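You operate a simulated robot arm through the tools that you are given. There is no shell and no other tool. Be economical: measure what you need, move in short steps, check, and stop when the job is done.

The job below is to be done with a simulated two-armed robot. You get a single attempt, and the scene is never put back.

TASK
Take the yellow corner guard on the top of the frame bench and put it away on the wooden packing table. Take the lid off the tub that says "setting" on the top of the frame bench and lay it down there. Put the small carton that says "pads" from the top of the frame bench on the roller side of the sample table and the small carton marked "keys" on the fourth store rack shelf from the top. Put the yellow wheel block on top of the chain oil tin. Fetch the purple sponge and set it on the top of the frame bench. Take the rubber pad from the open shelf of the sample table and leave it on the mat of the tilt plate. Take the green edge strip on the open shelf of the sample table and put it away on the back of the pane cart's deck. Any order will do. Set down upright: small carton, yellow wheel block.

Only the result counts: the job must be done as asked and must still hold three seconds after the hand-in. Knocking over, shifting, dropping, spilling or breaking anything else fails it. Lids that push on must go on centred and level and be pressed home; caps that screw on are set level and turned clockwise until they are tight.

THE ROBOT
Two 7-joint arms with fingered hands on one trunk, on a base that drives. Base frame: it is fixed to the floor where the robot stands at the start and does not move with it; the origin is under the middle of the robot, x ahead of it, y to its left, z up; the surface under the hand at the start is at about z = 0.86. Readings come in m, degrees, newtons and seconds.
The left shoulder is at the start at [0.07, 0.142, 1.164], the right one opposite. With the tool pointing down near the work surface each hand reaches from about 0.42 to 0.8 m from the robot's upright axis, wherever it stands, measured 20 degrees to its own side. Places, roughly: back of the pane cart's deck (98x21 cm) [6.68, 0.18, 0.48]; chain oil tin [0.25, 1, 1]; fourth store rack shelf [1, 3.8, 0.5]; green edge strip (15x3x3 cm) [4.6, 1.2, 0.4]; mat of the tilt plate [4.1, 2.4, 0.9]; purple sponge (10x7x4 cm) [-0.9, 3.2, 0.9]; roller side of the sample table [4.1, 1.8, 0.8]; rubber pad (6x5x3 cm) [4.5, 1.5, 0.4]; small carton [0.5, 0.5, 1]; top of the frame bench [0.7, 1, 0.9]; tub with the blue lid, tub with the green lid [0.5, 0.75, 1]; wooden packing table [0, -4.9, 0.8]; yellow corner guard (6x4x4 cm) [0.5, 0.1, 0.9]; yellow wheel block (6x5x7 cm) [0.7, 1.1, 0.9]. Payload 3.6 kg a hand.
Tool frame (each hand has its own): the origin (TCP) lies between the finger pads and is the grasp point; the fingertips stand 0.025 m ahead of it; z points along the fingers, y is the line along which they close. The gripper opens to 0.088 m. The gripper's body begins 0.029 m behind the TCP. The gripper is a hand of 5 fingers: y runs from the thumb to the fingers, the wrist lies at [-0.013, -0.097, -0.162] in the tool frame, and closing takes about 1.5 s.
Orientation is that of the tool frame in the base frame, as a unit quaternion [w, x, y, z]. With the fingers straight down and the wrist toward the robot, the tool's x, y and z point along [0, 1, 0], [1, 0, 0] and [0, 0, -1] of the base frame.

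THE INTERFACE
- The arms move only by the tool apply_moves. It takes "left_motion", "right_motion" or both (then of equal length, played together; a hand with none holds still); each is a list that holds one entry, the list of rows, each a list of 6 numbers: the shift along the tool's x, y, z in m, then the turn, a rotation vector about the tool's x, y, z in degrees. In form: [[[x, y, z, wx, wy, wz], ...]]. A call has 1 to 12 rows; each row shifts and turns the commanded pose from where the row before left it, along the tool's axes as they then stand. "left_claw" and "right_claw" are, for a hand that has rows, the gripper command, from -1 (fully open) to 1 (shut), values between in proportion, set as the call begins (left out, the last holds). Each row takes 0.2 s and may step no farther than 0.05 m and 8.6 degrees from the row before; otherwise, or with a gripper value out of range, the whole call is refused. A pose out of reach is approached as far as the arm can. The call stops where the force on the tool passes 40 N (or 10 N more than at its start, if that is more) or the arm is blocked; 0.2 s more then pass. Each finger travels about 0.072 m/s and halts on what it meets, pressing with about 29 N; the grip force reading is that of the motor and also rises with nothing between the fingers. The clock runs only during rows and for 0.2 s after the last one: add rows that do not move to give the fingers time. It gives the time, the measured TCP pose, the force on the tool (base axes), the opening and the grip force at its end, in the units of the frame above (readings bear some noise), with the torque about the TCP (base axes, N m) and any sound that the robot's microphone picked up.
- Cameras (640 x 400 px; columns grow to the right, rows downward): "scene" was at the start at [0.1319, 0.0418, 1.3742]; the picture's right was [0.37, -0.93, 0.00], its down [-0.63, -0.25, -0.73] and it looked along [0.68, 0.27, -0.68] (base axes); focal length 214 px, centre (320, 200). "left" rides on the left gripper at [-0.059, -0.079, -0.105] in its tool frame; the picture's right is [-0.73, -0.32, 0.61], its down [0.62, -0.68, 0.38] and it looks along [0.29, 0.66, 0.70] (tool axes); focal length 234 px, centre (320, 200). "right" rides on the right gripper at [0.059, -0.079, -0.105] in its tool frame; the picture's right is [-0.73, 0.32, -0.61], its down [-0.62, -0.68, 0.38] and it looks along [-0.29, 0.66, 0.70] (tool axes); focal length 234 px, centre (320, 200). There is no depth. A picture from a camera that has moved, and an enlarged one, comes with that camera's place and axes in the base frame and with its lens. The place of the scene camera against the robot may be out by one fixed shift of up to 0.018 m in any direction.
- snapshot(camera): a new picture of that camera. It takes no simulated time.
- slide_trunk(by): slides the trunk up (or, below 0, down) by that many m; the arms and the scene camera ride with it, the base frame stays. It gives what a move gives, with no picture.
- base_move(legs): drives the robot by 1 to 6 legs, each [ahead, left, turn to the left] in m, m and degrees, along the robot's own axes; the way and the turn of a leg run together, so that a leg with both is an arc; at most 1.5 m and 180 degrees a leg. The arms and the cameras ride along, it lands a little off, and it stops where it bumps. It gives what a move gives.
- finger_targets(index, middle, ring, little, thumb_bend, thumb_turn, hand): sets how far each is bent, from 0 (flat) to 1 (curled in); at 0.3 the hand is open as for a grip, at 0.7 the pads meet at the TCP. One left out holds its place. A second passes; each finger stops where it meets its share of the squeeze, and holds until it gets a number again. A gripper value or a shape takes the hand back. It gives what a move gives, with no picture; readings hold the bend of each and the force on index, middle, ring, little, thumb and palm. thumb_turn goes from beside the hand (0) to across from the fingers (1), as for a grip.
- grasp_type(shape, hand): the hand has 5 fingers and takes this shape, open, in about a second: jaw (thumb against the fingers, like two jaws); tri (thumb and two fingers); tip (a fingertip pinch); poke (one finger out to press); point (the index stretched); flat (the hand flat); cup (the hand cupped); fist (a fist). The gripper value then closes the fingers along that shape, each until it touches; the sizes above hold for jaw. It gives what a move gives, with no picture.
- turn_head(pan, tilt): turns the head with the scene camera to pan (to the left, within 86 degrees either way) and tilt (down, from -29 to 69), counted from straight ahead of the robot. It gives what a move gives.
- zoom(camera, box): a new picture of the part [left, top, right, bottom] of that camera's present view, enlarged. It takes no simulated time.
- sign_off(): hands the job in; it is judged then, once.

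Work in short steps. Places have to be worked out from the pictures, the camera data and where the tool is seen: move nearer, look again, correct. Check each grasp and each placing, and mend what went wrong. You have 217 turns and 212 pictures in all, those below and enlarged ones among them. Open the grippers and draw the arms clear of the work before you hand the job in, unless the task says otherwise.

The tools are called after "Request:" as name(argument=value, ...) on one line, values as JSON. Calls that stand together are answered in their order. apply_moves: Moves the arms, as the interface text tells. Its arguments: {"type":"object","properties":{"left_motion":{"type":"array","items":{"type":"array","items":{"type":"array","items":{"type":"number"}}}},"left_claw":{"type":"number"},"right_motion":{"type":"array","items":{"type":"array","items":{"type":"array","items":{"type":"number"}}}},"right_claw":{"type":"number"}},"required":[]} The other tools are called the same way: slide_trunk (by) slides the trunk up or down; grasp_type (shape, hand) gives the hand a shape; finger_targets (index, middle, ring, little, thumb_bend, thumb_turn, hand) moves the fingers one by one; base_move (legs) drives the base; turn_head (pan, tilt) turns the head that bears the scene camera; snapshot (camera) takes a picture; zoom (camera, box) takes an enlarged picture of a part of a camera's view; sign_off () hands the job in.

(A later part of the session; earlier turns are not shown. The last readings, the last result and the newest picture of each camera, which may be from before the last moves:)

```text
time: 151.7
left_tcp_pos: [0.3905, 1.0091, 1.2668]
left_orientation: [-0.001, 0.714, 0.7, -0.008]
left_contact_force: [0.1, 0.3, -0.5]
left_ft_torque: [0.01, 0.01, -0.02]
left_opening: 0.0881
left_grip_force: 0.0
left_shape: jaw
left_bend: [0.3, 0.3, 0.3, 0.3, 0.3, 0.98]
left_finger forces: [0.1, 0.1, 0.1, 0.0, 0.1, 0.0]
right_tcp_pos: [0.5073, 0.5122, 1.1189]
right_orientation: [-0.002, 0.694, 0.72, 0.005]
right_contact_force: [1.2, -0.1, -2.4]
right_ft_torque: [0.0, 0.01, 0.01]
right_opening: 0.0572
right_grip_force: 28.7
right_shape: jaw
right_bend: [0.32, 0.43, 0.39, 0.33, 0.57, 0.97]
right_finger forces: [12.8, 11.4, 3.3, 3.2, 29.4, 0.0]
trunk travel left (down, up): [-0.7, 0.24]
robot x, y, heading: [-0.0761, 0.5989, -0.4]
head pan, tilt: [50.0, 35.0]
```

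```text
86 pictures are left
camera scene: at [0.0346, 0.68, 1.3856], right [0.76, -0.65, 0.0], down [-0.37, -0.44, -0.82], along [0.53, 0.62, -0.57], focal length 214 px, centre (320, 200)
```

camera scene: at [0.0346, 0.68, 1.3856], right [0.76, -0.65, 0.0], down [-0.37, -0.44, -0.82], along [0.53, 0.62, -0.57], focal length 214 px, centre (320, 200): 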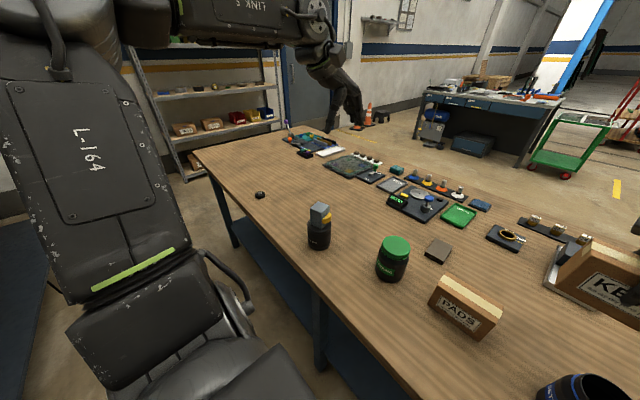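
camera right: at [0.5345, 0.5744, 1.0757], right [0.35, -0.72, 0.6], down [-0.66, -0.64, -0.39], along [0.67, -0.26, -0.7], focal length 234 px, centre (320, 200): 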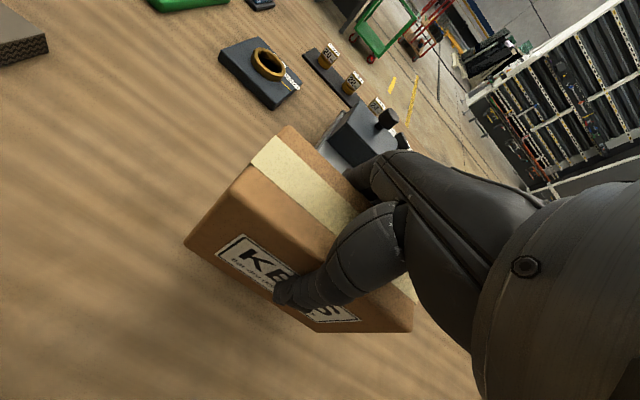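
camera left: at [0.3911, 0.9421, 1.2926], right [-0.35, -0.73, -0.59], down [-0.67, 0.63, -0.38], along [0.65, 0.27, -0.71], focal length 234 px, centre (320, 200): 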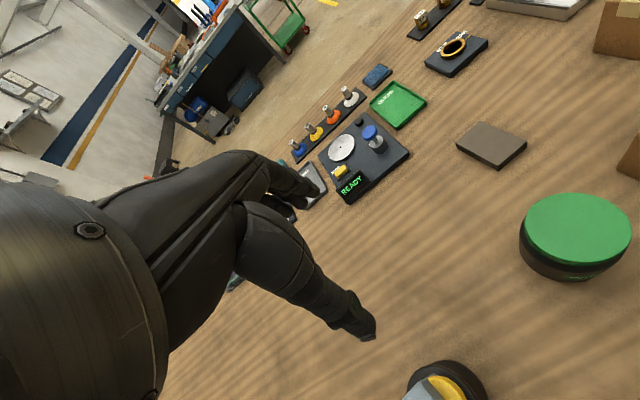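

Try moving the left hand −y at this higher height.

Request:
apply_moves(left_motion=[[[-0.045, 0, 0, 0, 0, 0], [-0.045, 0, 0, 0, 0, 0], [-0.045, 0, 0, 0, 0, 0], [-0.045, 0, 0, 0, 0, 0], [0, 0, 0, 0, 0, 0]]])

```text
time: 152.9
left_tcp_pos: [0.3898, 1.0087, 1.2681]
left_orientation: [-0.001, 0.714, 0.7, -0.008]
left_contact_force: [0.3, -0.3, 0.6]
left_ft_torque: [-0.02, 0.01, -0.05]
left_opening: 0.0879
left_grip_force: 0.1
left_shape: jaw
left_bend: [0.3, 0.3, 0.3, 0.3, 0.3, 0.98]
left_finger forces: [0.0, 0.1, 0.0, 0.0, 0.1, 0.0]
left hand out of reach, approached as far as the arm can: row 1, 2, 3, 4
right_tcp_pos: [0.507, 0.5124, 1.1196]
right_orientation: [-0.002, 0.695, 0.719, 0.005]
right_contact_force: [-0.7, -1.0, -1.4]
right_ft_torque: [0.0, -0.03, -0.03]
right_opening: 0.057
right_grip_force: 29.0
right_shape: jaw
right_bend: [0.32, 0.43, 0.39, 0.33, 0.57, 0.97]
right_finger forces: [12.9, 11.4, 3.3, 3.2, 29.4, 0.0]
trunk travel left (down, up): [-0.7, 0.24]
robot x, y, heading: [-0.0763, 0.6005, -0.7]
head pan, tilt: [50.0, 35.0]
```

Test yaw freedom on the left hand.

Request:
apply_moves(left_motion=[[[0, 0, 0, 0, 0, 8], [0, 0, 0, 0, 0, 8], [0, 0, 0, 0, 0, 8], [0, 0, 0, 0, 0, 8], [-0.04, 0, 0, 0, 0, 0], [-0.04, 0, 0, 0, 0, 0]]])

Request:
apply_moves(left_motion=[[[0, 0, 0, 0, 0, -8], [0, 0, 0, 0, 0, -8], [0, 0, 0, 0, 0, -8], [0, 0, 0, 0, 0, -8], [0, 0, 0, 0, 0, -8], [0, 0, 0, 0, 0, -8], [-0.04, 0, 0, 0, 0, 0], [-0.04, 0, 0, 0, 0, 0]]])

```text
time: 154.3
left_tcp_pos: [0.3444, 0.9424, 1.2705]
left_orientation: [0.001, 0.878, 0.478, -0.006]
left_contact_force: [0.4, -1.1, 0.4]
left_ft_torque: [-0.01, -0.01, 0.0]
left_opening: 0.0879
left_grip_force: 0.1
left_shape: jaw
left_bend: [0.3, 0.3, 0.3, 0.3, 0.3, 0.98]
left_finger forces: [0.0, 0.1, 0.0, 0.1, 0.0, 0.0]
right_tcp_pos: [0.505, 0.5107, 1.1202]
right_orientation: [-0.002, 0.695, 0.719, 0.006]
right_contact_force: [-0.1, -0.1, -2.7]
right_ft_torque: [0.01, 0.0, 0.02]
right_opening: 0.0569
right_grip_force: 28.9
right_shape: jaw
right_bend: [0.32, 0.43, 0.39, 0.33, 0.57, 0.97]
right_finger forces: [12.9, 11.4, 3.2, 3.2, 29.3, 0.0]
trunk travel left (down, up): [-0.7, 0.24]
robot x, y, heading: [-0.0771, 0.605, -0.4]
head pan, tilt: [50.0, 35.0]
```

```text
time: 156.1
left_tcp_pos: [0.3788, 1.1187, 1.257]
left_orientation: [-0.002, 0.609, 0.793, -0.009]
left_contact_force: [-0.2, 0.8, -0.5]
left_ft_torque: [0.01, -0.02, 0.0]
left_opening: 0.0881
left_grip_force: 0.0
left_shape: jaw
left_bend: [0.3, 0.3, 0.3, 0.3, 0.3, 0.98]
left_finger forces: [0.0, 0.0, 0.1, 0.1, 0.1, 0.1]
left hand out of reach, approached as far as the arm can: row 3, 4, 5, 6, 7, 8
right_tcp_pos: [0.5058, 0.5131, 1.1192]
right_orientation: [-0.003, 0.695, 0.719, 0.005]
right_contact_force: [0.2, -0.8, -1.3]
right_ft_torque: [0.01, 0.02, 0.01]
right_opening: 0.057
right_grip_force: 28.5
right_shape: jaw
right_bend: [0.32, 0.43, 0.39, 0.33, 0.57, 0.97]
right_finger forces: [12.9, 11.4, 3.2, 3.1, 29.3, 0.0]
trunk travel left (down, up): [-0.7, 0.24]
robot x, y, heading: [-0.0771, 0.5997, -0.4]
head pan, tilt: [50.0, 35.0]
```

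With outward yaw the left hand moves inward; its yaw-0 zone is around rel y≈0.4. I drive the base right 0.33 so PADS lies in that zone, then approach with the left hand.

Request:
base_move(legs=[[0, -0.33, 0]])

Request:
apply_moves(left_motion=[[[0, 0, 0, 0, 0, 7.5], [0, 0, 0, 0, 0, 7.5], [-0.03, 0.03, 0, 0, 0, 0], [-0.03, 0.03, 0.02, 0, 0, 0], [-0.03, 0.02, 0.03, 0, 0, 0], [-0.03, 0, 0.04, 0, 0, 0], [0, 0, 0.04, 0, 0, 0], [0, 0, 0, 0, 0, 0]]])

Request:
snapshot(camera="left")

```text
time: 158.3
left_tcp_pos: [0.3766, 0.7955, 1.258]
left_orientation: [-0.002, 0.608, 0.794, -0.009]
left_contact_force: [-0.1, -0.5, 0.1]
left_ft_torque: [0.02, 0.03, 0.01]
left_opening: 0.0879
left_grip_force: 0.0
left_shape: jaw
left_bend: [0.3, 0.3, 0.3, 0.3, 0.3, 0.98]
left_finger forces: [0.0, 0.0, 0.0, 0.0, 0.0, 0.0]
right_tcp_pos: [0.5055, 0.1907, 1.1193]
right_orientation: [-0.001, 0.694, 0.72, 0.004]
right_contact_force: [0.5, 0.0, -2.3]
right_ft_torque: [0.04, -0.02, -0.01]
right_opening: 0.057
right_grip_force: 28.8
right_shape: jaw
right_bend: [0.32, 0.43, 0.39, 0.33, 0.57, 0.97]
right_finger forces: [13.0, 11.4, 3.1, 3.2, 29.2, 0.0]
trunk travel left (down, up): [-0.7, 0.24]
robot x, y, heading: [-0.0798, 0.2747, -0.1]
head pan, tilt: [50.0, 35.0]
```

```text
time: 160.1
left_tcp_pos: [0.4528, 0.6777, 1.1268]
left_orientation: [-0.001, 0.708, 0.706, -0.009]
left_contact_force: [-0.2, -0.2, 0.3]
left_ft_torque: [-0.01, 0.0, 0.01]
left_opening: 0.0879
left_grip_force: 0.1
left_shape: jaw
left_bend: [0.3, 0.3, 0.3, 0.3, 0.3, 0.98]
left_finger forces: [0.0, 0.0, 0.0, 0.0, 0.0, 0.0]
left hand out of reach, approached as far as the arm can: row 6
right_tcp_pos: [0.5043, 0.1884, 1.1186]
right_orientation: [-0.002, 0.694, 0.72, 0.005]
right_contact_force: [-0.7, 0.6, -2.3]
right_ft_torque: [-0.02, -0.03, 0.05]
right_opening: 0.0569
right_grip_force: 29.1
right_shape: jaw
right_bend: [0.32, 0.43, 0.39, 0.33, 0.57, 0.97]
right_finger forces: [12.9, 11.2, 3.2, 3.3, 29.3, 0.0]
trunk travel left (down, up): [-0.7, 0.24]
robot x, y, heading: [-0.0761, 0.276, -0.1]
head pan, tilt: [50.0, 35.0]
```

```text
85 pictures are left
camera left: at [0.3761, 0.6187, 1.2344], right [-0.33, -0.73, -0.6], down [-0.69, 0.62, -0.38], along [0.65, 0.28, -0.71], focal length 234 px, centre (320, 200)
```

left: 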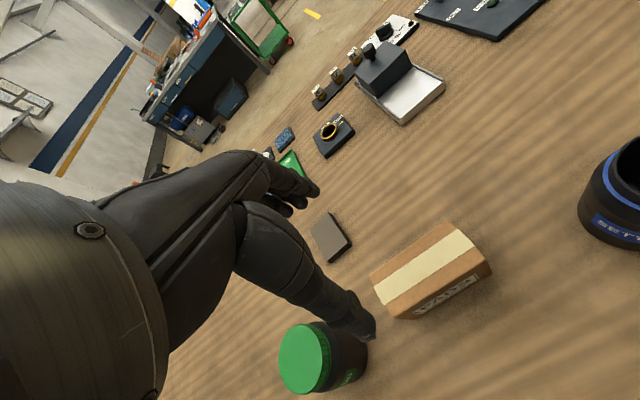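

PADS top centre ≈(0.460,0.658), yaw ≈−3°. Shift the base −0.04, then correct and descend partway.

Request:
base_move(legs=[[0, -0.04, 0]])

Request:
apply_moves(left_motion=[[[0.02, 0.008, 0, 0, 0, 2], [0, 0, 0.04, 0, 0, 0], [0, 0, 0.04, 0, 0, 0], [0, 0, 0.04, 0, 0, 0], [0, 0, 0.02, 0, 0, 0], [0, 0, 0, 0, 0, 0]]])

Request:
snapshot(camera="left")

```text
time: 161.0
left_tcp_pos: [0.4541, 0.6429, 1.1258]
left_orientation: [0.001, 0.708, 0.706, -0.01]
left_contact_force: [0.2, 0.5, 0.2]
left_ft_torque: [-0.02, 0.0, -0.02]
left_opening: 0.088
left_grip_force: 0.1
left_shape: jaw
left_bend: [0.3, 0.3, 0.3, 0.3, 0.3, 0.98]
left_finger forces: [0.0, 0.1, 0.1, 0.0, 0.1, 0.1]
right_tcp_pos: [0.5053, 0.1548, 1.1192]
right_orientation: [-0.001, 0.693, 0.721, 0.003]
right_contact_force: [-0.2, 0.1, -2.1]
right_ft_torque: [0.0, 0.0, 0.0]
right_opening: 0.0571
right_grip_force: 29.0
right_shape: jaw
right_bend: [0.32, 0.43, 0.39, 0.33, 0.57, 0.97]
right_finger forces: [12.8, 11.3, 3.0, 3.3, 29.3, 0.0]
trunk travel left (down, up): [-0.7, 0.24]
robot x, y, heading: [-0.0824, 0.2392, -0.3]
head pan, tilt: [50.0, 35.0]
```

```text
time: 162.4
left_tcp_pos: [0.4609, 0.6538, 0.9867]
left_orientation: [-0.001, 0.719, 0.695, -0.009]
left_contact_force: [0.3, 0.6, -0.5]
left_ft_torque: [-0.02, -0.01, -0.01]
left_opening: 0.0882
left_grip_force: 0.1
left_shape: jaw
left_bend: [0.3, 0.3, 0.3, 0.3, 0.3, 0.98]
left_finger forces: [0.0, 0.1, 0.0, 0.1, 0.0, 0.0]
right_tcp_pos: [0.5041, 0.1487, 1.1193]
right_orientation: [-0.002, 0.693, 0.721, 0.005]
right_contact_force: [0.1, 0.0, -1.3]
right_ft_torque: [0.03, 0.0, 0.0]
right_opening: 0.0569
right_grip_force: 28.9
right_shape: jaw
right_bend: [0.32, 0.43, 0.39, 0.33, 0.57, 0.97]
right_finger forces: [12.9, 11.2, 3.1, 3.2, 29.3, 0.1]
trunk travel left (down, up): [-0.7, 0.24]
robot x, y, heading: [-0.0813, 0.2395, -0.0]
head pan, tilt: [50.0, 35.0]
```

```text
84 pictures are left
camera left: at [0.3813, 0.5993, 1.0937], right [-0.36, -0.72, -0.59], down [-0.66, 0.64, -0.38], along [0.66, 0.26, -0.71], focal length 234 px, centre (320, 200)
```

left: 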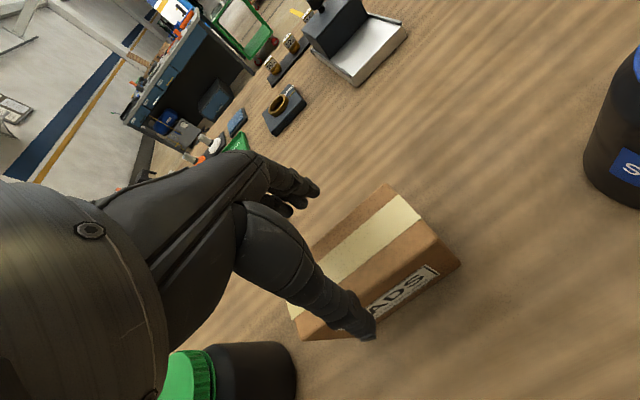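

Aligned. Descend to 0.922, grip, lift.

Request:
apply_moves(left_motion=[[[0, 0, 0.025, 0, 0, 0], [0, 0, 0.02, 0, 0, 0], [0, 0, 0.018, 0, 0, 0], [0, 0, 0, 0, 0, 0]]])

Request:
apply_moves(left_motion=[[[0, 0, 0, 0, 0, 0], [0, 0, 0, 0, 0, 0], [0, 0, 0, 0, 0, 0], [0, 0, 0, 0, 0, 0], [0, 0, 0, 0, 0, 0], [0, 0, 0, 0, 0, 0], [0, 0, -0.02, 0, 0, 0], [0, 0, -0.04, 0, 0, 0], [0, 0, -0.04, 0, 0, 0], [0, 0, -0.04, 0, 0, 0], [0, 0, -0.04, 0, 0, 0], [0, 0, 0, 0, 0, 0]]], left_claw=1)

Request:
snapshot(camera="left")

```text
time: 163.4
left_tcp_pos: [0.4583, 0.6549, 0.9233]
left_orientation: [-0.001, 0.719, 0.695, -0.008]
left_contact_force: [1.2, 0.0, 3.4]
left_ft_torque: [-0.03, 0.06, 0.01]
left_opening: 0.0881
left_grip_force: 0.0
left_shape: jaw
left_bend: [0.3, 0.3, 0.3, 0.3, 0.29, 0.98]
left_finger forces: [2.1, 0.0, 0.1, 0.1, 1.4, 0.0]
right_tcp_pos: [0.505, 0.1487, 1.1187]
right_orientation: [-0.002, 0.694, 0.72, 0.005]
right_contact_force: [0.3, 0.6, -1.7]
right_ft_torque: [0.02, 0.01, -0.01]
right_opening: 0.0568
right_grip_force: 29.1
right_shape: jaw
right_bend: [0.32, 0.43, 0.39, 0.33, 0.57, 0.97]
right_finger forces: [12.9, 11.3, 3.1, 3.2, 29.3, 0.1]
trunk travel left (down, up): [-0.7, 0.24]
robot x, y, heading: [-0.0762, 0.241, -0.2]
head pan, tilt: [50.0, 35.0]
```

```text
time: 166.0
left_tcp_pos: [0.4618, 0.6577, 1.1022]
left_orientation: [-0.001, 0.719, 0.695, -0.01]
left_contact_force: [-0.3, 0.6, -2.0]
left_ft_torque: [0.02, -0.01, 0.02]
left_opening: 0.0557
left_grip_force: 29.6
left_shape: jaw
left_bend: [0.32, 0.45, 0.41, 0.36, 0.57, 0.97]
left_finger forces: [13.3, 12.0, 3.3, 2.9, 31.8, 0.0]
right_tcp_pos: [0.5061, 0.1508, 1.1189]
right_orientation: [-0.003, 0.694, 0.72, 0.003]
right_contact_force: [0.2, 0.2, -2.3]
right_ft_torque: [-0.07, 0.03, -0.01]
right_opening: 0.0567
right_grip_force: 28.3
right_shape: jaw
right_bend: [0.32, 0.43, 0.39, 0.33, 0.57, 0.97]
right_finger forces: [12.8, 11.3, 3.1, 3.2, 29.3, 0.1]
trunk travel left (down, up): [-0.7, 0.24]
robot x, y, heading: [-0.0784, 0.2385, -0.1]
head pan, tilt: [50.0, 35.0]
```

```text
83 pictures are left
camera left: at [0.3827, 0.6026, 1.2096], right [-0.36, -0.72, -0.59], down [-0.67, 0.64, -0.38], along [0.66, 0.26, -0.71], focal length 234 px, centre (320, 200)
```

left: 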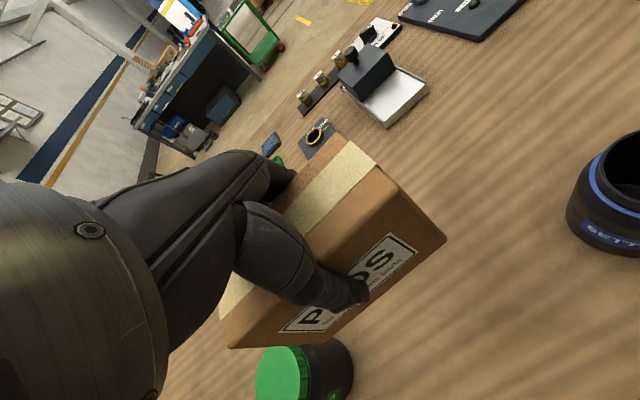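

Both cartons held. Drive around the right end of the bench: back, right, forward past it, turn left.

Request:
base_move(legs=[[-0.4, 0, 0], [0, -1.2, 0], [1.5, 0, 0], [1.0, 0, 0], [0, 0, 90], [1.5, 0, 0]])

Request:
turn_head(pan=20, tilt=20)

Request:
snapshot(camera="scene")

```text
time: 196.9
left_tcp_pos: [1.5896, 1.006, 1.1008]
left_orientation: [0.006, 0.013, 1.0, -0.008]
left_contact_force: [-0.9, -0.1, -2.8]
left_ft_torque: [-0.02, 0.0, -0.03]
left_opening: 0.0552
left_grip_force: 29.1
left_shape: jaw
left_bend: [0.32, 0.45, 0.41, 0.43, 0.58, 0.97]
left_finger forces: [12.6, 11.7, 3.3, 1.8, 29.5, 0.0]
right_tcp_pos: [2.0968, 1.0529, 1.1198]
right_orientation: [-0.005, -0.022, 1.0, 0.001]
right_contact_force: [0.4, 0.2, -2.8]
right_ft_torque: [-0.01, -0.07, -0.02]
right_opening: 0.0563
right_grip_force: 28.9
right_shape: jaw
right_bend: [0.32, 0.44, 0.39, 0.33, 0.57, 0.97]
right_finger forces: [12.2, 11.0, 3.2, 3.4, 28.2, 0.0]
trunk travel left (down, up): [-0.7, 0.24]
robot x, y, heading: [2.012, 0.467, 90.3]
head pan, tilt: [50.0, 35.0]
```

```text
time: 197.9
left_tcp_pos: [1.5898, 1.0067, 1.1008]
left_orientation: [0.006, 0.015, 1.0, -0.007]
left_contact_force: [0.2, 0.4, -2.8]
left_ft_torque: [-0.01, 0.0, 0.01]
left_opening: 0.055
left_grip_force: 28.4
left_shape: jaw
left_bend: [0.32, 0.45, 0.41, 0.43, 0.58, 0.97]
left_finger forces: [12.8, 11.7, 3.2, 1.7, 29.6, 0.0]
right_tcp_pos: [2.097, 1.0527, 1.1188]
right_orientation: [-0.005, -0.023, 1.0, 0.001]
right_contact_force: [0.1, 0.0, -2.2]
right_ft_torque: [0.0, -0.02, 0.01]
right_opening: 0.0564
right_grip_force: 29.2
right_shape: jaw
right_bend: [0.32, 0.44, 0.39, 0.33, 0.57, 0.97]
right_finger forces: [12.1, 11.0, 3.2, 3.3, 28.2, 0.0]
trunk travel left (down, up): [-0.7, 0.24]
robot x, y, heading: [2.012, 0.4675, 90.4]
head pan, tilt: [20.0, 20.0]
```

```text
82 pictures are left
camera scene: at [1.984, 0.6173, 1.4094], right [0.94, 0.35, 0.0], down [0.12, -0.32, -0.94], along [-0.33, 0.88, -0.34], focal length 214 px, centre (320, 200)
```

scene: 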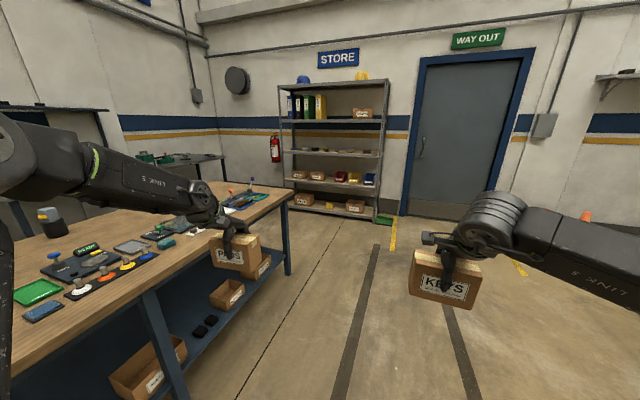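

The 4th shelf (z≈0.48, with bins) is visible. Drive closer in front of the rack and look.

Request:
base_move(legs=[[1.5, 0, 0], [0.6, 0, 0], [0, 0.9, 0]])

Request:
turn_head(pan=0, tilt=35)

Request:
snapshot(camera="scene")

```text
time: 212.7
left_tcp_pos: [0.6285, 3.1019, 1.1019]
left_orientation: [0.005, 0.006, 1.0, -0.007]
left_contact_force: [1.2, -0.2, -2.3]
left_ft_torque: [-0.02, 0.02, -0.01]
left_opening: 0.0549
left_grip_force: 29.3
left_shape: jaw
left_bend: [0.32, 0.45, 0.42, 0.43, 0.58, 0.97]
left_finger forces: [12.6, 11.7, 3.3, 1.7, 29.6, 0.0]
right_tcp_pos: [1.134, 3.1587, 1.1184]
right_orientation: [-0.005, -0.032, 0.999, 0.002]
right_contact_force: [-0.4, 0.9, -1.9]
right_ft_torque: [0.0, -0.01, -0.03]
right_opening: 0.0562
right_grip_force: 29.5
right_shape: jaw
right_bend: [0.32, 0.44, 0.4, 0.34, 0.57, 0.97]
right_finger forces: [12.2, 11.0, 3.2, 3.3, 28.4, 0.1]
trunk travel left (down, up): [-0.7, 0.24]
robot x, y, heading: [1.0572, 2.5691, 91.4]
head pan, tilt: [20.0, 20.0]
```

```text
time: 213.6
left_tcp_pos: [0.6274, 3.1026, 1.1005]
left_orientation: [0.006, 0.007, 1.0, -0.007]
left_contact_force: [0.9, 0.3, -2.1]
left_ft_torque: [-0.04, 0.01, 0.0]
left_opening: 0.0553
left_grip_force: 29.6
left_shape: jaw
left_bend: [0.32, 0.45, 0.42, 0.43, 0.58, 0.97]
left_finger forces: [12.6, 11.7, 3.4, 1.7, 29.6, 0.0]
right_tcp_pos: [1.1348, 3.159, 1.1187]
right_orientation: [-0.005, -0.031, 0.999, 0.001]
right_contact_force: [-1.0, 0.6, -1.4]
right_ft_torque: [0.01, -0.03, -0.04]
right_opening: 0.0564
right_grip_force: 29.4
right_shape: jaw
right_bend: [0.32, 0.44, 0.4, 0.34, 0.57, 0.97]
right_finger forces: [12.1, 10.9, 3.3, 3.2, 28.3, 0.0]
trunk travel left (down, up): [-0.7, 0.24]
robot x, y, heading: [1.061, 2.5731, 91.6]
head pan, tilt: [0.0, 35.0]
```

```text
81 pictures are left
camera scene: at [1.0604, 2.7219, 1.3857], right [1.0, 0.02, 0.0], down [0.01, -0.57, -0.82], along [-0.02, 0.82, -0.57], focal length 214 px, centre (320, 200)
```

scene: 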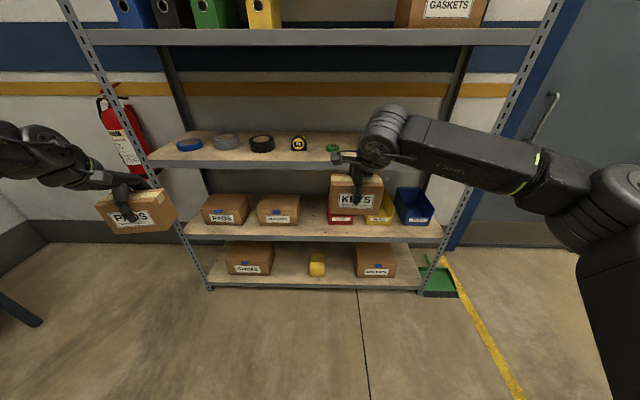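

The 4th shelf's gap between the right carton and red bin is around x≈0.91–1.08. Zoom to refine.

Request:
zoom(camera="scene", box=[180, 140, 460, 300])

```text
2.29 times, centred on (320, 220) of scene
camera zoom: at [1.0604, 2.7219, 1.3857], right [1.0, 0.02, 0.0], down [0.01, -0.57, -0.82], along [-0.02, 0.82, -0.57], focal length 490 px, centre (320, 154)
```

zoom: 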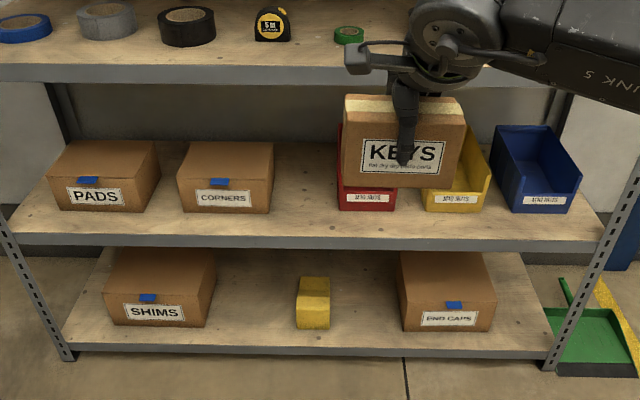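

Gap on the 4th shelf: x 0.905–1.09, shelf front y≈3.62. Target carton at (0.997,3.68). Position the base and lower the trunk.

Request:
base_move(legs=[[0, 0.19, -1.6], [0.37, 0, 0]])

Request:
slide_trunk(by=-0.45)

Request:
snapshot(camera="right")

Request:
snapshot(camera="scene")

```text
time: 217.1
left_tcp_pos: [0.4566, 3.4822, 1.1016]
left_orientation: [0.006, 0.021, 1.0, -0.007]
left_contact_force: [-0.4, -0.1, -2.2]
left_ft_torque: [0.01, -0.02, 0.0]
left_opening: 0.0552
left_grip_force: 28.9
left_shape: jaw
left_bend: [0.32, 0.45, 0.42, 0.43, 0.58, 0.97]
left_finger forces: [12.6, 11.7, 3.4, 1.6, 29.6, 0.1]
right_tcp_pos: [0.9649, 3.5212, 1.1193]
right_orientation: [-0.006, -0.015, 1.0, 0.003]
right_contact_force: [0.1, 0.5, -1.8]
right_ft_torque: [-0.04, -0.04, -0.02]
right_opening: 0.0564
right_grip_force: 28.5
right_shape: jaw
right_bend: [0.32, 0.44, 0.4, 0.34, 0.57, 0.97]
right_finger forces: [12.1, 10.9, 3.2, 3.3, 28.4, 0.0]
trunk travel left (down, up): [-0.7, 0.24]
robot x, y, heading: [0.8726, 2.9397, 89.3]
head pan, tilt: [0.0, 35.0]
```

```text
refused: -0.45 is not a number from -0.4 to 0.4
```

```text
79 pictures are left
camera right: at [0.9091, 3.4418, 1.2251], right [0.72, 0.34, 0.6], down [0.64, -0.66, -0.39], along [0.26, 0.67, -0.7], focal length 234 px, centre (320, 200)
```

right: 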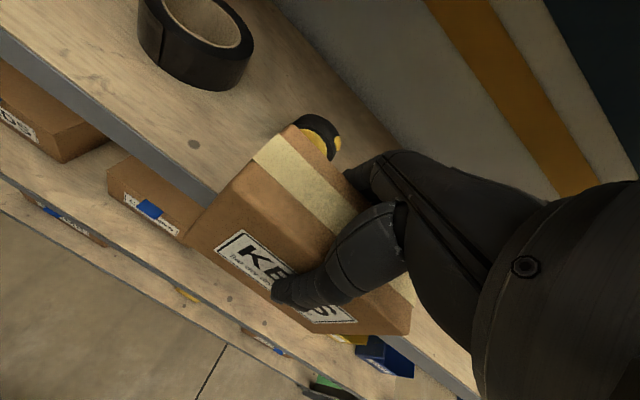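

```text
78 pictures are left
camera scene: at [0.8773, 3.0883, 1.3857], right [1.0, -0.01, 0.0], down [-0.01, -0.57, -0.82], along [0.01, 0.82, -0.57], focal length 214 px, centre (320, 200)
```

scene: 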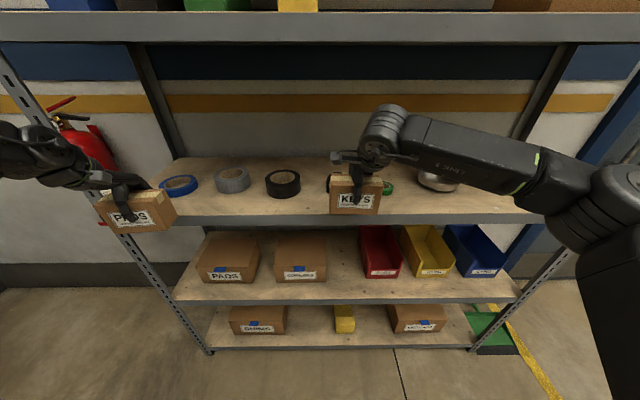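

Carton is close to the shelf edge; back off 0.07 m, then lower the trunk by 0.40 + 0.06.

Request:
base_move(legs=[[-0.07, 0, 0.7]])

Request:
slide_trunk(by=-0.4)

Request:
slide_trunk(by=-0.06)

Request:
snapshot(camera="scene")

```text
time: 218.1
left_tcp_pos: [0.4496, 3.4101, 1.1012]
left_orientation: [0.007, 0.016, 1.0, -0.008]
left_contact_force: [-1.2, 0.2, -2.0]
left_ft_torque: [0.0, -0.01, 0.01]
left_opening: 0.0551
left_grip_force: 28.8
left_shape: jaw
left_bend: [0.32, 0.45, 0.42, 0.43, 0.58, 0.97]
left_finger forces: [12.8, 11.7, 3.3, 1.8, 29.7, 0.1]
right_tcp_pos: [0.9577, 3.4556, 1.1181]
right_orientation: [-0.005, -0.021, 1.0, 0.001]
right_contact_force: [-0.2, 0.3, -1.9]
right_ft_torque: [0.02, -0.02, 0.01]
right_opening: 0.0564
right_grip_force: 28.9
right_shape: jaw
right_bend: [0.32, 0.44, 0.4, 0.34, 0.57, 0.97]
right_finger forces: [12.1, 11.0, 3.3, 3.4, 28.5, 0.1]
trunk travel left (down, up): [-0.7, 0.24]
robot x, y, heading: [0.8714, 2.8693, 90.1]
head pan, tilt: [0.0, 35.0]
```

```text
time: 221.9
left_tcp_pos: [0.4492, 3.4075, 0.7014]
left_orientation: [0.006, 0.016, 1.0, -0.007]
left_contact_force: [0.6, -0.3, -2.1]
left_ft_torque: [0.03, -0.06, 0.01]
left_opening: 0.0553
left_grip_force: 28.8
left_shape: jaw
left_bend: [0.32, 0.45, 0.42, 0.43, 0.58, 0.97]
left_finger forces: [12.6, 11.7, 3.3, 1.7, 29.8, 0.0]
right_tcp_pos: [0.9582, 3.453, 0.7189]
right_orientation: [-0.005, -0.021, 1.0, 0.001]
right_contact_force: [-0.7, -0.8, -1.7]
right_ft_torque: [0.0, -0.01, 0.0]
right_opening: 0.0565
right_grip_force: 28.9
right_shape: jaw
right_bend: [0.32, 0.44, 0.4, 0.34, 0.57, 0.97]
right_finger forces: [12.2, 10.9, 3.2, 3.2, 28.5, 0.0]
trunk travel left (down, up): [-0.3, 0.64]
robot x, y, heading: [0.8712, 2.8698, 90.0]
head pan, tilt: [0.0, 35.0]
```

```text
time: 222.9
left_tcp_pos: [0.4503, 3.4077, 0.642]
left_orientation: [0.007, 0.015, 1.0, -0.008]
left_contact_force: [0.3, -0.2, -1.8]
left_ft_torque: [-0.02, -0.02, -0.01]
left_opening: 0.0552
left_grip_force: 29.2
left_shape: jaw
left_bend: [0.32, 0.45, 0.42, 0.43, 0.58, 0.97]
left_finger forces: [12.7, 11.7, 3.3, 1.7, 29.7, 0.0]
right_tcp_pos: [0.9579, 3.4532, 0.6597]
right_orientation: [-0.005, -0.02, 1.0, 0.002]
right_contact_force: [-1.0, -0.1, -3.3]
right_ft_torque: [0.03, 0.0, 0.01]
right_opening: 0.0565
right_grip_force: 29.2
right_shape: jaw
right_bend: [0.32, 0.44, 0.4, 0.34, 0.57, 0.97]
right_finger forces: [12.0, 10.9, 3.2, 3.4, 28.4, 0.0]
trunk travel left (down, up): [-0.24, 0.7]
robot x, y, heading: [0.87, 2.8677, 90.1]
head pan, tilt: [0.0, 35.0]
```

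```text
77 pictures are left
camera scene: at [0.8756, 3.0183, 0.9256], right [1.0, 0.0, 0.0], down [0.0, -0.57, -0.82], along [0.0, 0.82, -0.57], focal length 214 px, centre (320, 200)
```

scene: 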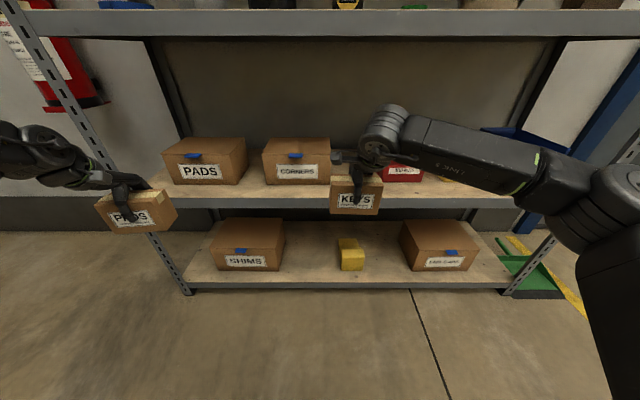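

Shelf z≈0.54; carton bottom ≈0.598. Advance base 0.10, then extend the right arm to (1.008,3.665).

Request:
base_move(legs=[[0.1, 0, 0]])

Request:
apply_moves(right_motion=[[[-0.025, 0, 0, 0, 0, 0], [-0.025, 0.03, 0, 0, 0, 0], [0, 0.04, 0, 0, 0, 0], [0, 0.04, 0, 0, 0, 0], [0, 0, 0, 0, 0, 0]]])

Request:
snapshot(camera="right")

Request:
snapshot(camera="scene")

```text
time: 224.1
left_tcp_pos: [0.4497, 3.5072, 0.6417]
left_orientation: [0.006, 0.016, 1.0, -0.008]
left_contact_force: [-0.1, 0.0, -2.5]
left_ft_torque: [-0.02, 0.0, 0.02]
left_opening: 0.0553
left_grip_force: 28.9
left_shape: jaw
left_bend: [0.32, 0.45, 0.42, 0.43, 0.58, 0.97]
left_finger forces: [12.6, 11.7, 3.4, 1.7, 29.7, 0.0]
right_tcp_pos: [0.957, 3.5527, 0.6589]
right_orientation: [-0.005, -0.021, 1.0, 0.001]
right_contact_force: [0.4, 0.0, -1.4]
right_ft_torque: [-0.01, -0.01, -0.02]
right_opening: 0.0564
right_grip_force: 29.4
right_shape: jaw
right_bend: [0.32, 0.44, 0.4, 0.34, 0.57, 0.97]
right_finger forces: [12.1, 10.9, 3.2, 3.4, 28.4, 0.0]
trunk travel left (down, up): [-0.24, 0.7]
robot x, y, heading: [0.8744, 2.9678, 90.3]
head pan, tilt: [0.0, 35.0]
```

```text
time: 225.3
left_tcp_pos: [0.4507, 3.5063, 0.6408]
left_orientation: [0.006, 0.015, 1.0, -0.007]
left_contact_force: [-0.2, 0.7, -2.8]
left_ft_torque: [0.01, -0.03, -0.02]
left_opening: 0.055
left_grip_force: 28.9
left_shape: jaw
left_bend: [0.32, 0.45, 0.42, 0.43, 0.58, 0.97]
left_finger forces: [12.7, 11.8, 3.3, 1.7, 29.7, 0.0]
right_tcp_pos: [1.003, 3.6645, 0.6568]
right_orientation: [-0.006, -0.02, 1.0, 0.001]
right_contact_force: [0.3, -0.4, -1.7]
right_ft_torque: [0.02, -0.02, 0.01]
right_opening: 0.0561
right_grip_force: 29.3
right_shape: jaw
right_bend: [0.32, 0.44, 0.4, 0.34, 0.57, 0.97]
right_finger forces: [12.1, 10.9, 3.2, 3.4, 28.5, 0.0]
trunk travel left (down, up): [-0.24, 0.7]
robot x, y, heading: [0.8731, 2.9721, 89.7]
head pan, tilt: [0.0, 35.0]
```

```text
76 pictures are left
camera right: at [0.9489, 3.5838, 0.764], right [0.72, 0.35, 0.6], down [0.65, -0.65, -0.39], along [0.25, 0.67, -0.7], focal length 234 px, centre (320, 200)
```

right: 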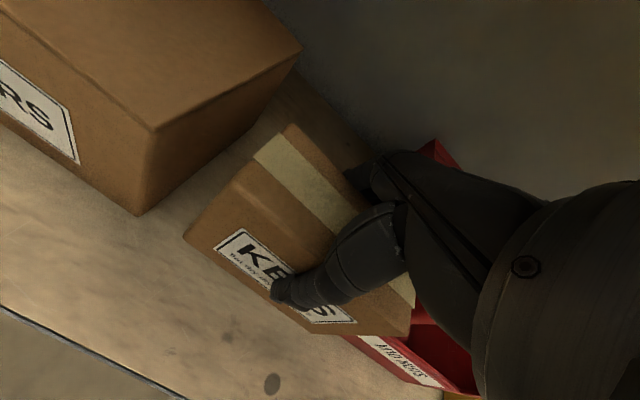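

```text
75 pictures are left
camera scene: at [0.8755, 3.1183, 0.9256], right [1.0, 0.0, 0.0], down [0.0, -0.57, -0.82], along [0.0, 0.82, -0.57], focal length 214 px, centre (320, 200)
```

scene: 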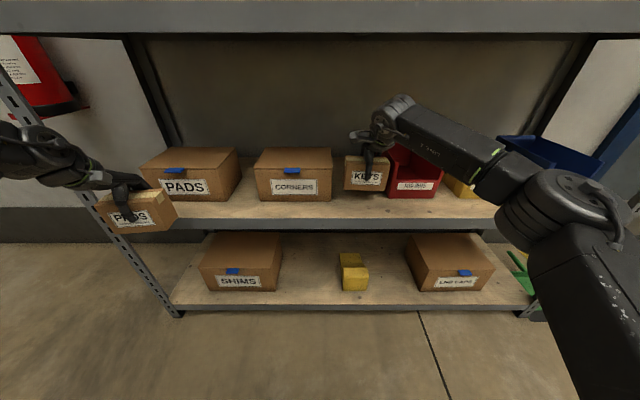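

Carton sits between CORNERS and the red bin with ~3 cm margins. Lower it.

Request:
apply_moves(right_motion=[[[0, 0, 0.015, 0, 0, 0], [0, 0, 0.015, 0, 0, 0], [0, 0, 0.008, 0, 0, 0], [0, 0, 0.005, 0, 0, 0], [0, 0, 0.004, 0, 0, 0], [0, 0, 0, 0, 0, 0]]])

```text
time: 226.7
left_tcp_pos: [0.4496, 3.5062, 0.6427]
left_orientation: [0.005, 0.015, 1.0, -0.007]
left_contact_force: [-0.4, 0.2, -1.7]
left_ft_torque: [-0.02, 0.02, 0.01]
left_opening: 0.0551
left_grip_force: 29.0
left_shape: jaw
left_bend: [0.32, 0.45, 0.42, 0.43, 0.58, 0.97]
left_finger forces: [12.7, 11.7, 3.3, 1.7, 29.6, 0.1]
right_tcp_pos: [1.0014, 3.6641, 0.6125]
right_orientation: [-0.005, -0.023, 1.0, 0.002]
right_contact_force: [-1.0, 0.6, 6.9]
right_ft_torque: [0.26, -0.39, 0.07]
right_opening: 0.0561
right_grip_force: 29.6
right_shape: jaw
right_bend: [0.32, 0.44, 0.4, 0.33, 0.57, 0.97]
right_finger forces: [11.6, 11.1, 3.9, 5.7, 29.3, 0.0]
trunk travel left (down, up): [-0.24, 0.7]
robot x, y, heading: [0.8736, 2.9674, 90.2]
head pan, tilt: [0.0, 35.0]
```

Contact; release, rise 6 cm, retract.

Request:
apply_moves(right_motion=[[[0, 0, 0.001, 0, 0, 0], [0, 0, 0, 0, 0, 0], [0, 0, 0, 0, 0, 0], [0, 0, 0, 0, 0, 0], [0, 0, -0.02, 0, 0, 0], [0, 0, -0.03, 0, 0, 0], [0, 0, -0.015, 0, 0, 0], [0, -0.04, 0, 0, 0, 0], [0, -0.04, 0, 0, 0, 0], [0, -0.04, 0, 0, 0, 0], [0, -0.03, 0, 0, 0, 0]]], right_claw=-1)

Request:
zoom(camera="scene", box=[230, 100, 470, 250])

```text
time: 229.1
left_tcp_pos: [0.4496, 3.5072, 0.6424]
left_orientation: [0.006, 0.016, 1.0, -0.007]
left_contact_force: [-0.1, 0.2, -2.1]
left_ft_torque: [-0.01, -0.02, -0.02]
left_opening: 0.0549
left_grip_force: 28.9
left_shape: jaw
left_bend: [0.32, 0.45, 0.42, 0.43, 0.58, 0.97]
left_finger forces: [12.7, 11.7, 3.2, 1.8, 29.7, 0.0]
right_tcp_pos: [1.0102, 3.5145, 0.6742]
right_orientation: [-0.005, -0.021, 1.0, 0.002]
right_contact_force: [-0.4, 0.2, 0.1]
right_ft_torque: [0.0, 0.0, 0.01]
right_opening: 0.0881
right_grip_force: 0.2
right_shape: jaw
right_bend: [0.3, 0.3, 0.3, 0.3, 0.3, 0.97]
right_finger forces: [0.0, 0.0, 0.0, 0.0, 0.1, 0.0]
trunk travel left (down, up): [-0.24, 0.7]
robot x, y, heading: [0.8705, 2.9695, 90.1]
head pan, tilt: [0.0, 35.0]
```

```text
2.67 times, centred on (350, 175) of scene
camera zoom: at [0.8754, 3.1179, 0.9257], right [1.0, 0.0, 0.0], down [0.0, -0.57, -0.82], along [0.0, 0.82, -0.57], focal length 572 px, centre (240, 267)
```

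zoom: 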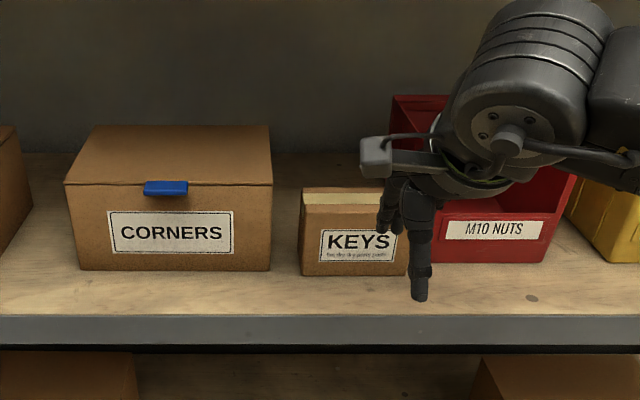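

KEYS stands on the 4th shelf. Back off, raise the trunk, and look toward the sponge (−0.9,3.2).

Request:
base_move(legs=[[-0.55, 0, 0]])

Request:
slide_trunk(by=0.4)

Request:
turn_head(pan=65, tilt=18)

Request:
snapshot(camera="scene")

```text
time: 232.4
left_tcp_pos: [0.4548, 2.9515, 0.6415]
left_orientation: [0.006, 0.021, 1.0, -0.008]
left_contact_force: [0.5, 0.4, -2.7]
left_ft_torque: [-0.02, 0.01, 0.02]
left_opening: 0.0552
left_grip_force: 29.0
left_shape: jaw
left_bend: [0.32, 0.45, 0.42, 0.43, 0.58, 0.97]
left_finger forces: [12.7, 11.7, 3.3, 1.7, 29.7, 0.0]
right_tcp_pos: [1.0135, 2.9523, 0.6746]
right_orientation: [-0.005, -0.015, 1.0, 0.002]
right_contact_force: [-0.3, -0.5, -1.1]
right_ft_torque: [0.03, 0.01, 0.01]
right_opening: 0.088
right_grip_force: 0.2
right_shape: jaw
right_bend: [0.3, 0.3, 0.3, 0.3, 0.3, 0.97]
right_finger forces: [0.0, 0.1, 0.1, 0.1, 0.0, 0.0]
trunk travel left (down, up): [-0.24, 0.7]
robot x, y, heading: [0.8672, 2.4053, 89.3]
head pan, tilt: [0.0, 35.0]
stopped in leg 1: the robot was blocked; the commanded pose is now the measured one
```

```text
time: 236.2
left_tcp_pos: [0.4531, 2.9502, 1.0422]
left_orientation: [0.006, 0.021, 1.0, -0.007]
left_contact_force: [0.2, 0.7, -2.7]
left_ft_torque: [0.02, -0.02, 0.01]
left_opening: 0.0553
left_grip_force: 29.0
left_shape: jaw
left_bend: [0.32, 0.45, 0.42, 0.43, 0.58, 0.97]
left_finger forces: [12.7, 11.7, 3.3, 1.7, 29.7, 0.1]
right_tcp_pos: [1.0142, 2.9523, 1.0741]
right_orientation: [-0.005, -0.015, 1.0, 0.002]
right_contact_force: [0.1, 0.0, 0.0]
right_ft_torque: [0.07, 0.04, 0.01]
right_opening: 0.088
right_grip_force: 0.0
right_shape: jaw
right_bend: [0.3, 0.3, 0.3, 0.3, 0.3, 0.97]
right_finger forces: [0.0, 0.0, 0.0, 0.0, 0.1, 0.1]
trunk travel left (down, up): [-0.64, 0.3]
robot x, y, heading: [0.8716, 2.4063, 89.5]
head pan, tilt: [0.0, 35.0]
```

```text
time: 237.6
left_tcp_pos: [0.4535, 2.95, 1.0419]
left_orientation: [0.006, 0.021, 1.0, -0.008]
left_contact_force: [0.3, 0.2, -2.6]
left_ft_torque: [0.02, -0.01, 0.0]
left_opening: 0.0553
left_grip_force: 29.3
left_shape: jaw
left_bend: [0.32, 0.45, 0.42, 0.43, 0.58, 0.97]
left_finger forces: [12.9, 11.8, 3.3, 1.8, 29.6, 0.0]
right_tcp_pos: [1.0134, 2.952, 1.0753]
right_orientation: [-0.005, -0.016, 1.0, 0.001]
right_contact_force: [0.4, -0.8, -0.6]
right_ft_torque: [0.0, 0.04, 0.02]
right_opening: 0.0882
right_grip_force: 0.0
right_shape: jaw
right_bend: [0.3, 0.3, 0.3, 0.3, 0.3, 0.97]
right_finger forces: [0.0, 0.1, 0.2, 0.0, 0.1, 0.0]
trunk travel left (down, up): [-0.64, 0.3]
robot x, y, heading: [0.8662, 2.409, 89.3]
head pan, tilt: [65.0, 18.0]
```

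```text
73 pictures are left
camera scene: at [0.7894, 2.5093, 1.3527], right [0.43, 0.9, 0.0], down [0.28, -0.13, -0.95], along [-0.86, 0.41, -0.31], focal length 214 px, centre (320, 200)
```

scene: 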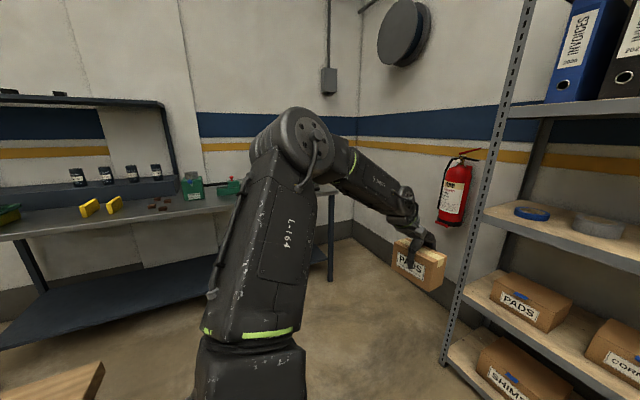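

The sponge table runs along x≈−0.64, facing it means heading 180°. Drive there and raise the trunk to its start height.

Request:
base_move(legs=[[0.27, 0, 0.6], [0, 0, 90], [1.1, 0, 0], [0, -0.37, 0]])

Request:
slide_trunk(by=0.06)

Request:
turn_head(pan=-10, tilt=45)

Request:
snapshot(camera="scene")

Request:
snapshot(camera="right")

```text
time: 249.4
left_tcp_pos: [-0.7605, 2.2817, 1.0395]
left_orientation: [0.008, -0.705, 0.709, -0.003]
left_contact_force: [2.8, -18.8, -3.5]
left_ft_torque: [0.01, 0.01, 0.25]
left_opening: 0.0544
left_grip_force: 28.5
left_shape: jaw
left_bend: [0.31, 0.47, 0.45, 0.44, 0.55, 1.0]
left_finger forces: [18.1, 10.5, 3.3, 0.1, 30.4, 0.0]
right_tcp_pos: [-0.78, 2.8454, 1.0744]
right_orientation: [0.004, 0.727, -0.687, 0.001]
right_contact_force: [-0.5, 0.0, -0.2]
right_ft_torque: [-0.03, 0.0, 0.01]
right_opening: 0.0877
right_grip_force: 0.1
right_shape: jaw
right_bend: [0.3, 0.3, 0.3, 0.3, 0.3, 0.97]
right_finger forces: [0.0, 0.0, 0.0, 0.0, 0.0, 0.0]
trunk travel left (down, up): [-0.64, 0.3]
robot x, y, heading: [-0.2293, 2.7216, -178.9]
head pan, tilt: [65.0, 18.0]
stopped in leg 4: the force on the tool passed its limit at 45 N (the readings are from after the stop); the commanded pose is now the measured one
```

```text
time: 250.4
left_tcp_pos: [-0.7618, 2.2843, 1.102]
left_orientation: [0.007, -0.704, 0.711, -0.002]
left_contact_force: [2.5, -8.9, -0.4]
left_ft_torque: [-0.46, -0.1, 0.15]
left_opening: 0.0552
left_grip_force: 29.3
left_shape: jaw
left_bend: [0.33, 0.47, 0.43, 0.44, 0.55, 1.0]
left_finger forces: [11.8, 12.2, 4.0, 0.1, 28.5, 0.0]
right_tcp_pos: [-0.7786, 2.8474, 1.136]
right_orientation: [0.003, 0.727, -0.687, 0.001]
right_contact_force: [-0.1, -0.8, -0.6]
right_ft_torque: [0.0, -0.02, 0.0]
right_opening: 0.0882
right_grip_force: 0.1
right_shape: jaw
right_bend: [0.3, 0.3, 0.3, 0.3, 0.3, 0.97]
right_finger forces: [0.0, 0.1, 0.0, 0.0, 0.0, 0.0]
trunk travel left (down, up): [-0.7, 0.24]
robot x, y, heading: [-0.2281, 2.7189, -179.0]
head pan, tilt: [65.0, 18.0]
```

```text
time: 251.9
left_tcp_pos: [-0.7616, 2.2836, 1.1016]
left_orientation: [0.007, -0.703, 0.711, -0.003]
left_contact_force: [2.4, -9.5, 0.4]
left_ft_torque: [-0.41, -0.02, 0.14]
left_opening: 0.0554
left_grip_force: 28.7
left_shape: jaw
left_bend: [0.33, 0.47, 0.43, 0.44, 0.55, 1.0]
left_finger forces: [12.4, 12.3, 3.7, 0.0, 28.5, 0.0]
right_tcp_pos: [-0.7782, 2.8474, 1.1355]
right_orientation: [0.004, 0.727, -0.687, 0.002]
right_contact_force: [-0.7, -0.4, -0.4]
right_ft_torque: [0.01, -0.01, 0.01]
right_opening: 0.088
right_grip_force: 0.0
right_shape: jaw
right_bend: [0.3, 0.3, 0.3, 0.3, 0.3, 0.97]
right_finger forces: [0.1, 0.0, 0.0, 0.0, 0.0, 0.1]
trunk travel left (down, up): [-0.7, 0.24]
robot x, y, heading: [-0.232, 2.7178, -179.2]
head pan, tilt: [-10.0, 45.0]
```

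```text
72 pictures are left
camera scene: at [-0.356, 2.7389, 1.371], right [0.16, 0.99, 0.0], down [0.7, -0.11, -0.71], along [-0.7, 0.11, -0.71], focal length 214 px, centre (320, 200)
```

scene: 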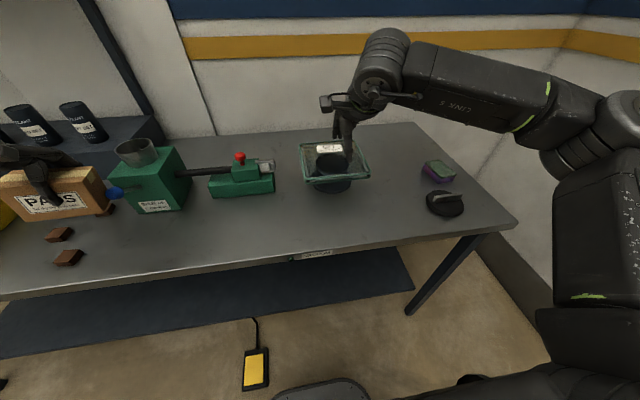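

```text
71 pictures are left
camera right: at [-0.6959, 2.795, 1.2412], right [-0.36, 0.71, 0.6], down [0.64, 0.66, -0.39], along [-0.67, 0.25, -0.7], focal length 234 px, centre (320, 200)
```

right: 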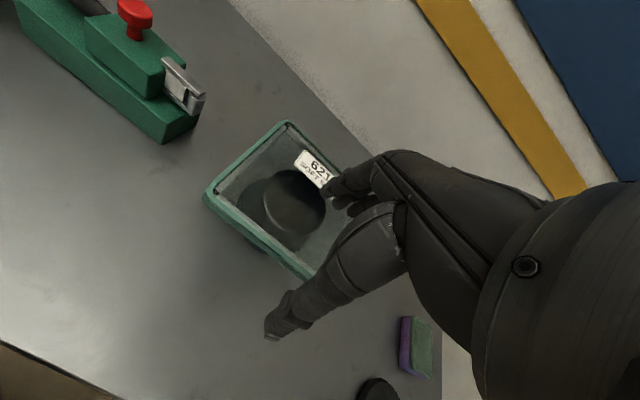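

The PADS carton leaned on the green machine; move off it at once (left, back), then come in further right and a bit farther back.

Request:
base_move(legs=[[0, 0.05, 0], [0.0, 0, -0.8], [-0.3, 0, 0], [0, -0.45, 0], [0.22, 0, 0]])

Request:
snapshot(camera="scene")

Request:
snapshot(camera="right")

```text
time: 258.4
left_tcp_pos: [-0.6863, 2.6935, 1.1017]
left_orientation: [0.007, -0.694, 0.72, -0.003]
left_contact_force: [-0.8, 0.2, -1.7]
left_ft_torque: [0.02, 0.03, -0.01]
left_opening: 0.0544
left_grip_force: 29.3
left_shape: jaw
left_bend: [0.32, 0.47, 0.44, 0.44, 0.56, 1.0]
left_finger forces: [14.3, 10.6, 3.2, 0.1, 27.1, 0.0]
right_tcp_pos: [-0.6886, 3.2563, 1.1353]
right_orientation: [0.005, 0.718, -0.696, 0.002]
right_contact_force: [-0.4, -0.2, 0.9]
right_ft_torque: [0.0, -0.01, 0.0]
right_opening: 0.0881
right_grip_force: 0.2
right_shape: jaw
right_bend: [0.3, 0.3, 0.3, 0.3, 0.3, 0.97]
right_finger forces: [0.1, 0.0, 0.1, 0.0, 0.0, 0.0]
trunk travel left (down, up): [-0.7, 0.24]
robot x, y, heading: [-0.1437, 3.1111, 179.6]
head pan, tilt: [-10.0, 45.0]
```

```text
70 pictures are left
camera scene: at [-0.2693, 3.1395, 1.371], right [0.18, 0.98, 0.0], down [0.69, -0.13, -0.71], along [-0.7, 0.13, -0.71], focal length 214 px, centre (320, 200)
```

scene: 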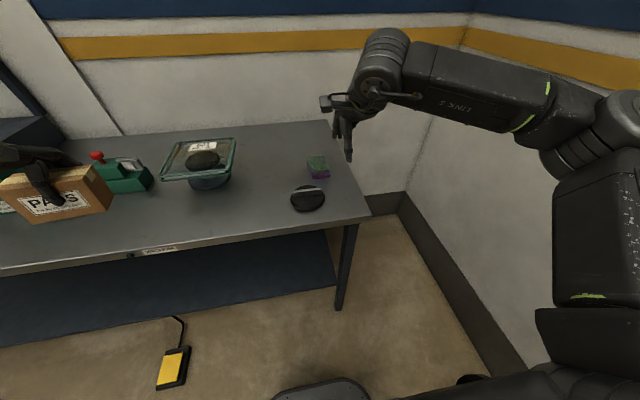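

```text
69 pictures are left
camera right: at [-0.6074, 3.2036, 1.2411], right [-0.34, 0.72, 0.6], down [0.66, 0.64, -0.39], along [-0.67, 0.26, -0.7], focal length 234 px, centre (320, 200)
```

right: 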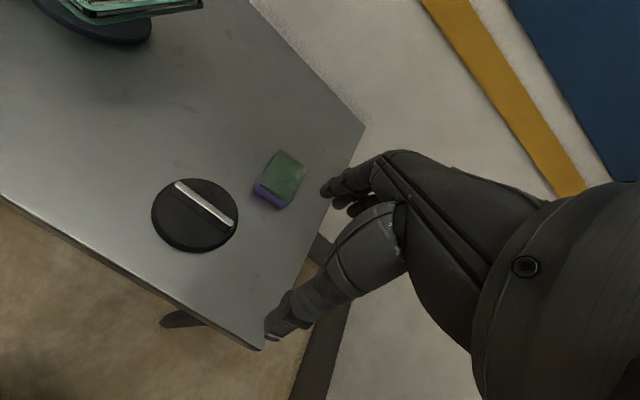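

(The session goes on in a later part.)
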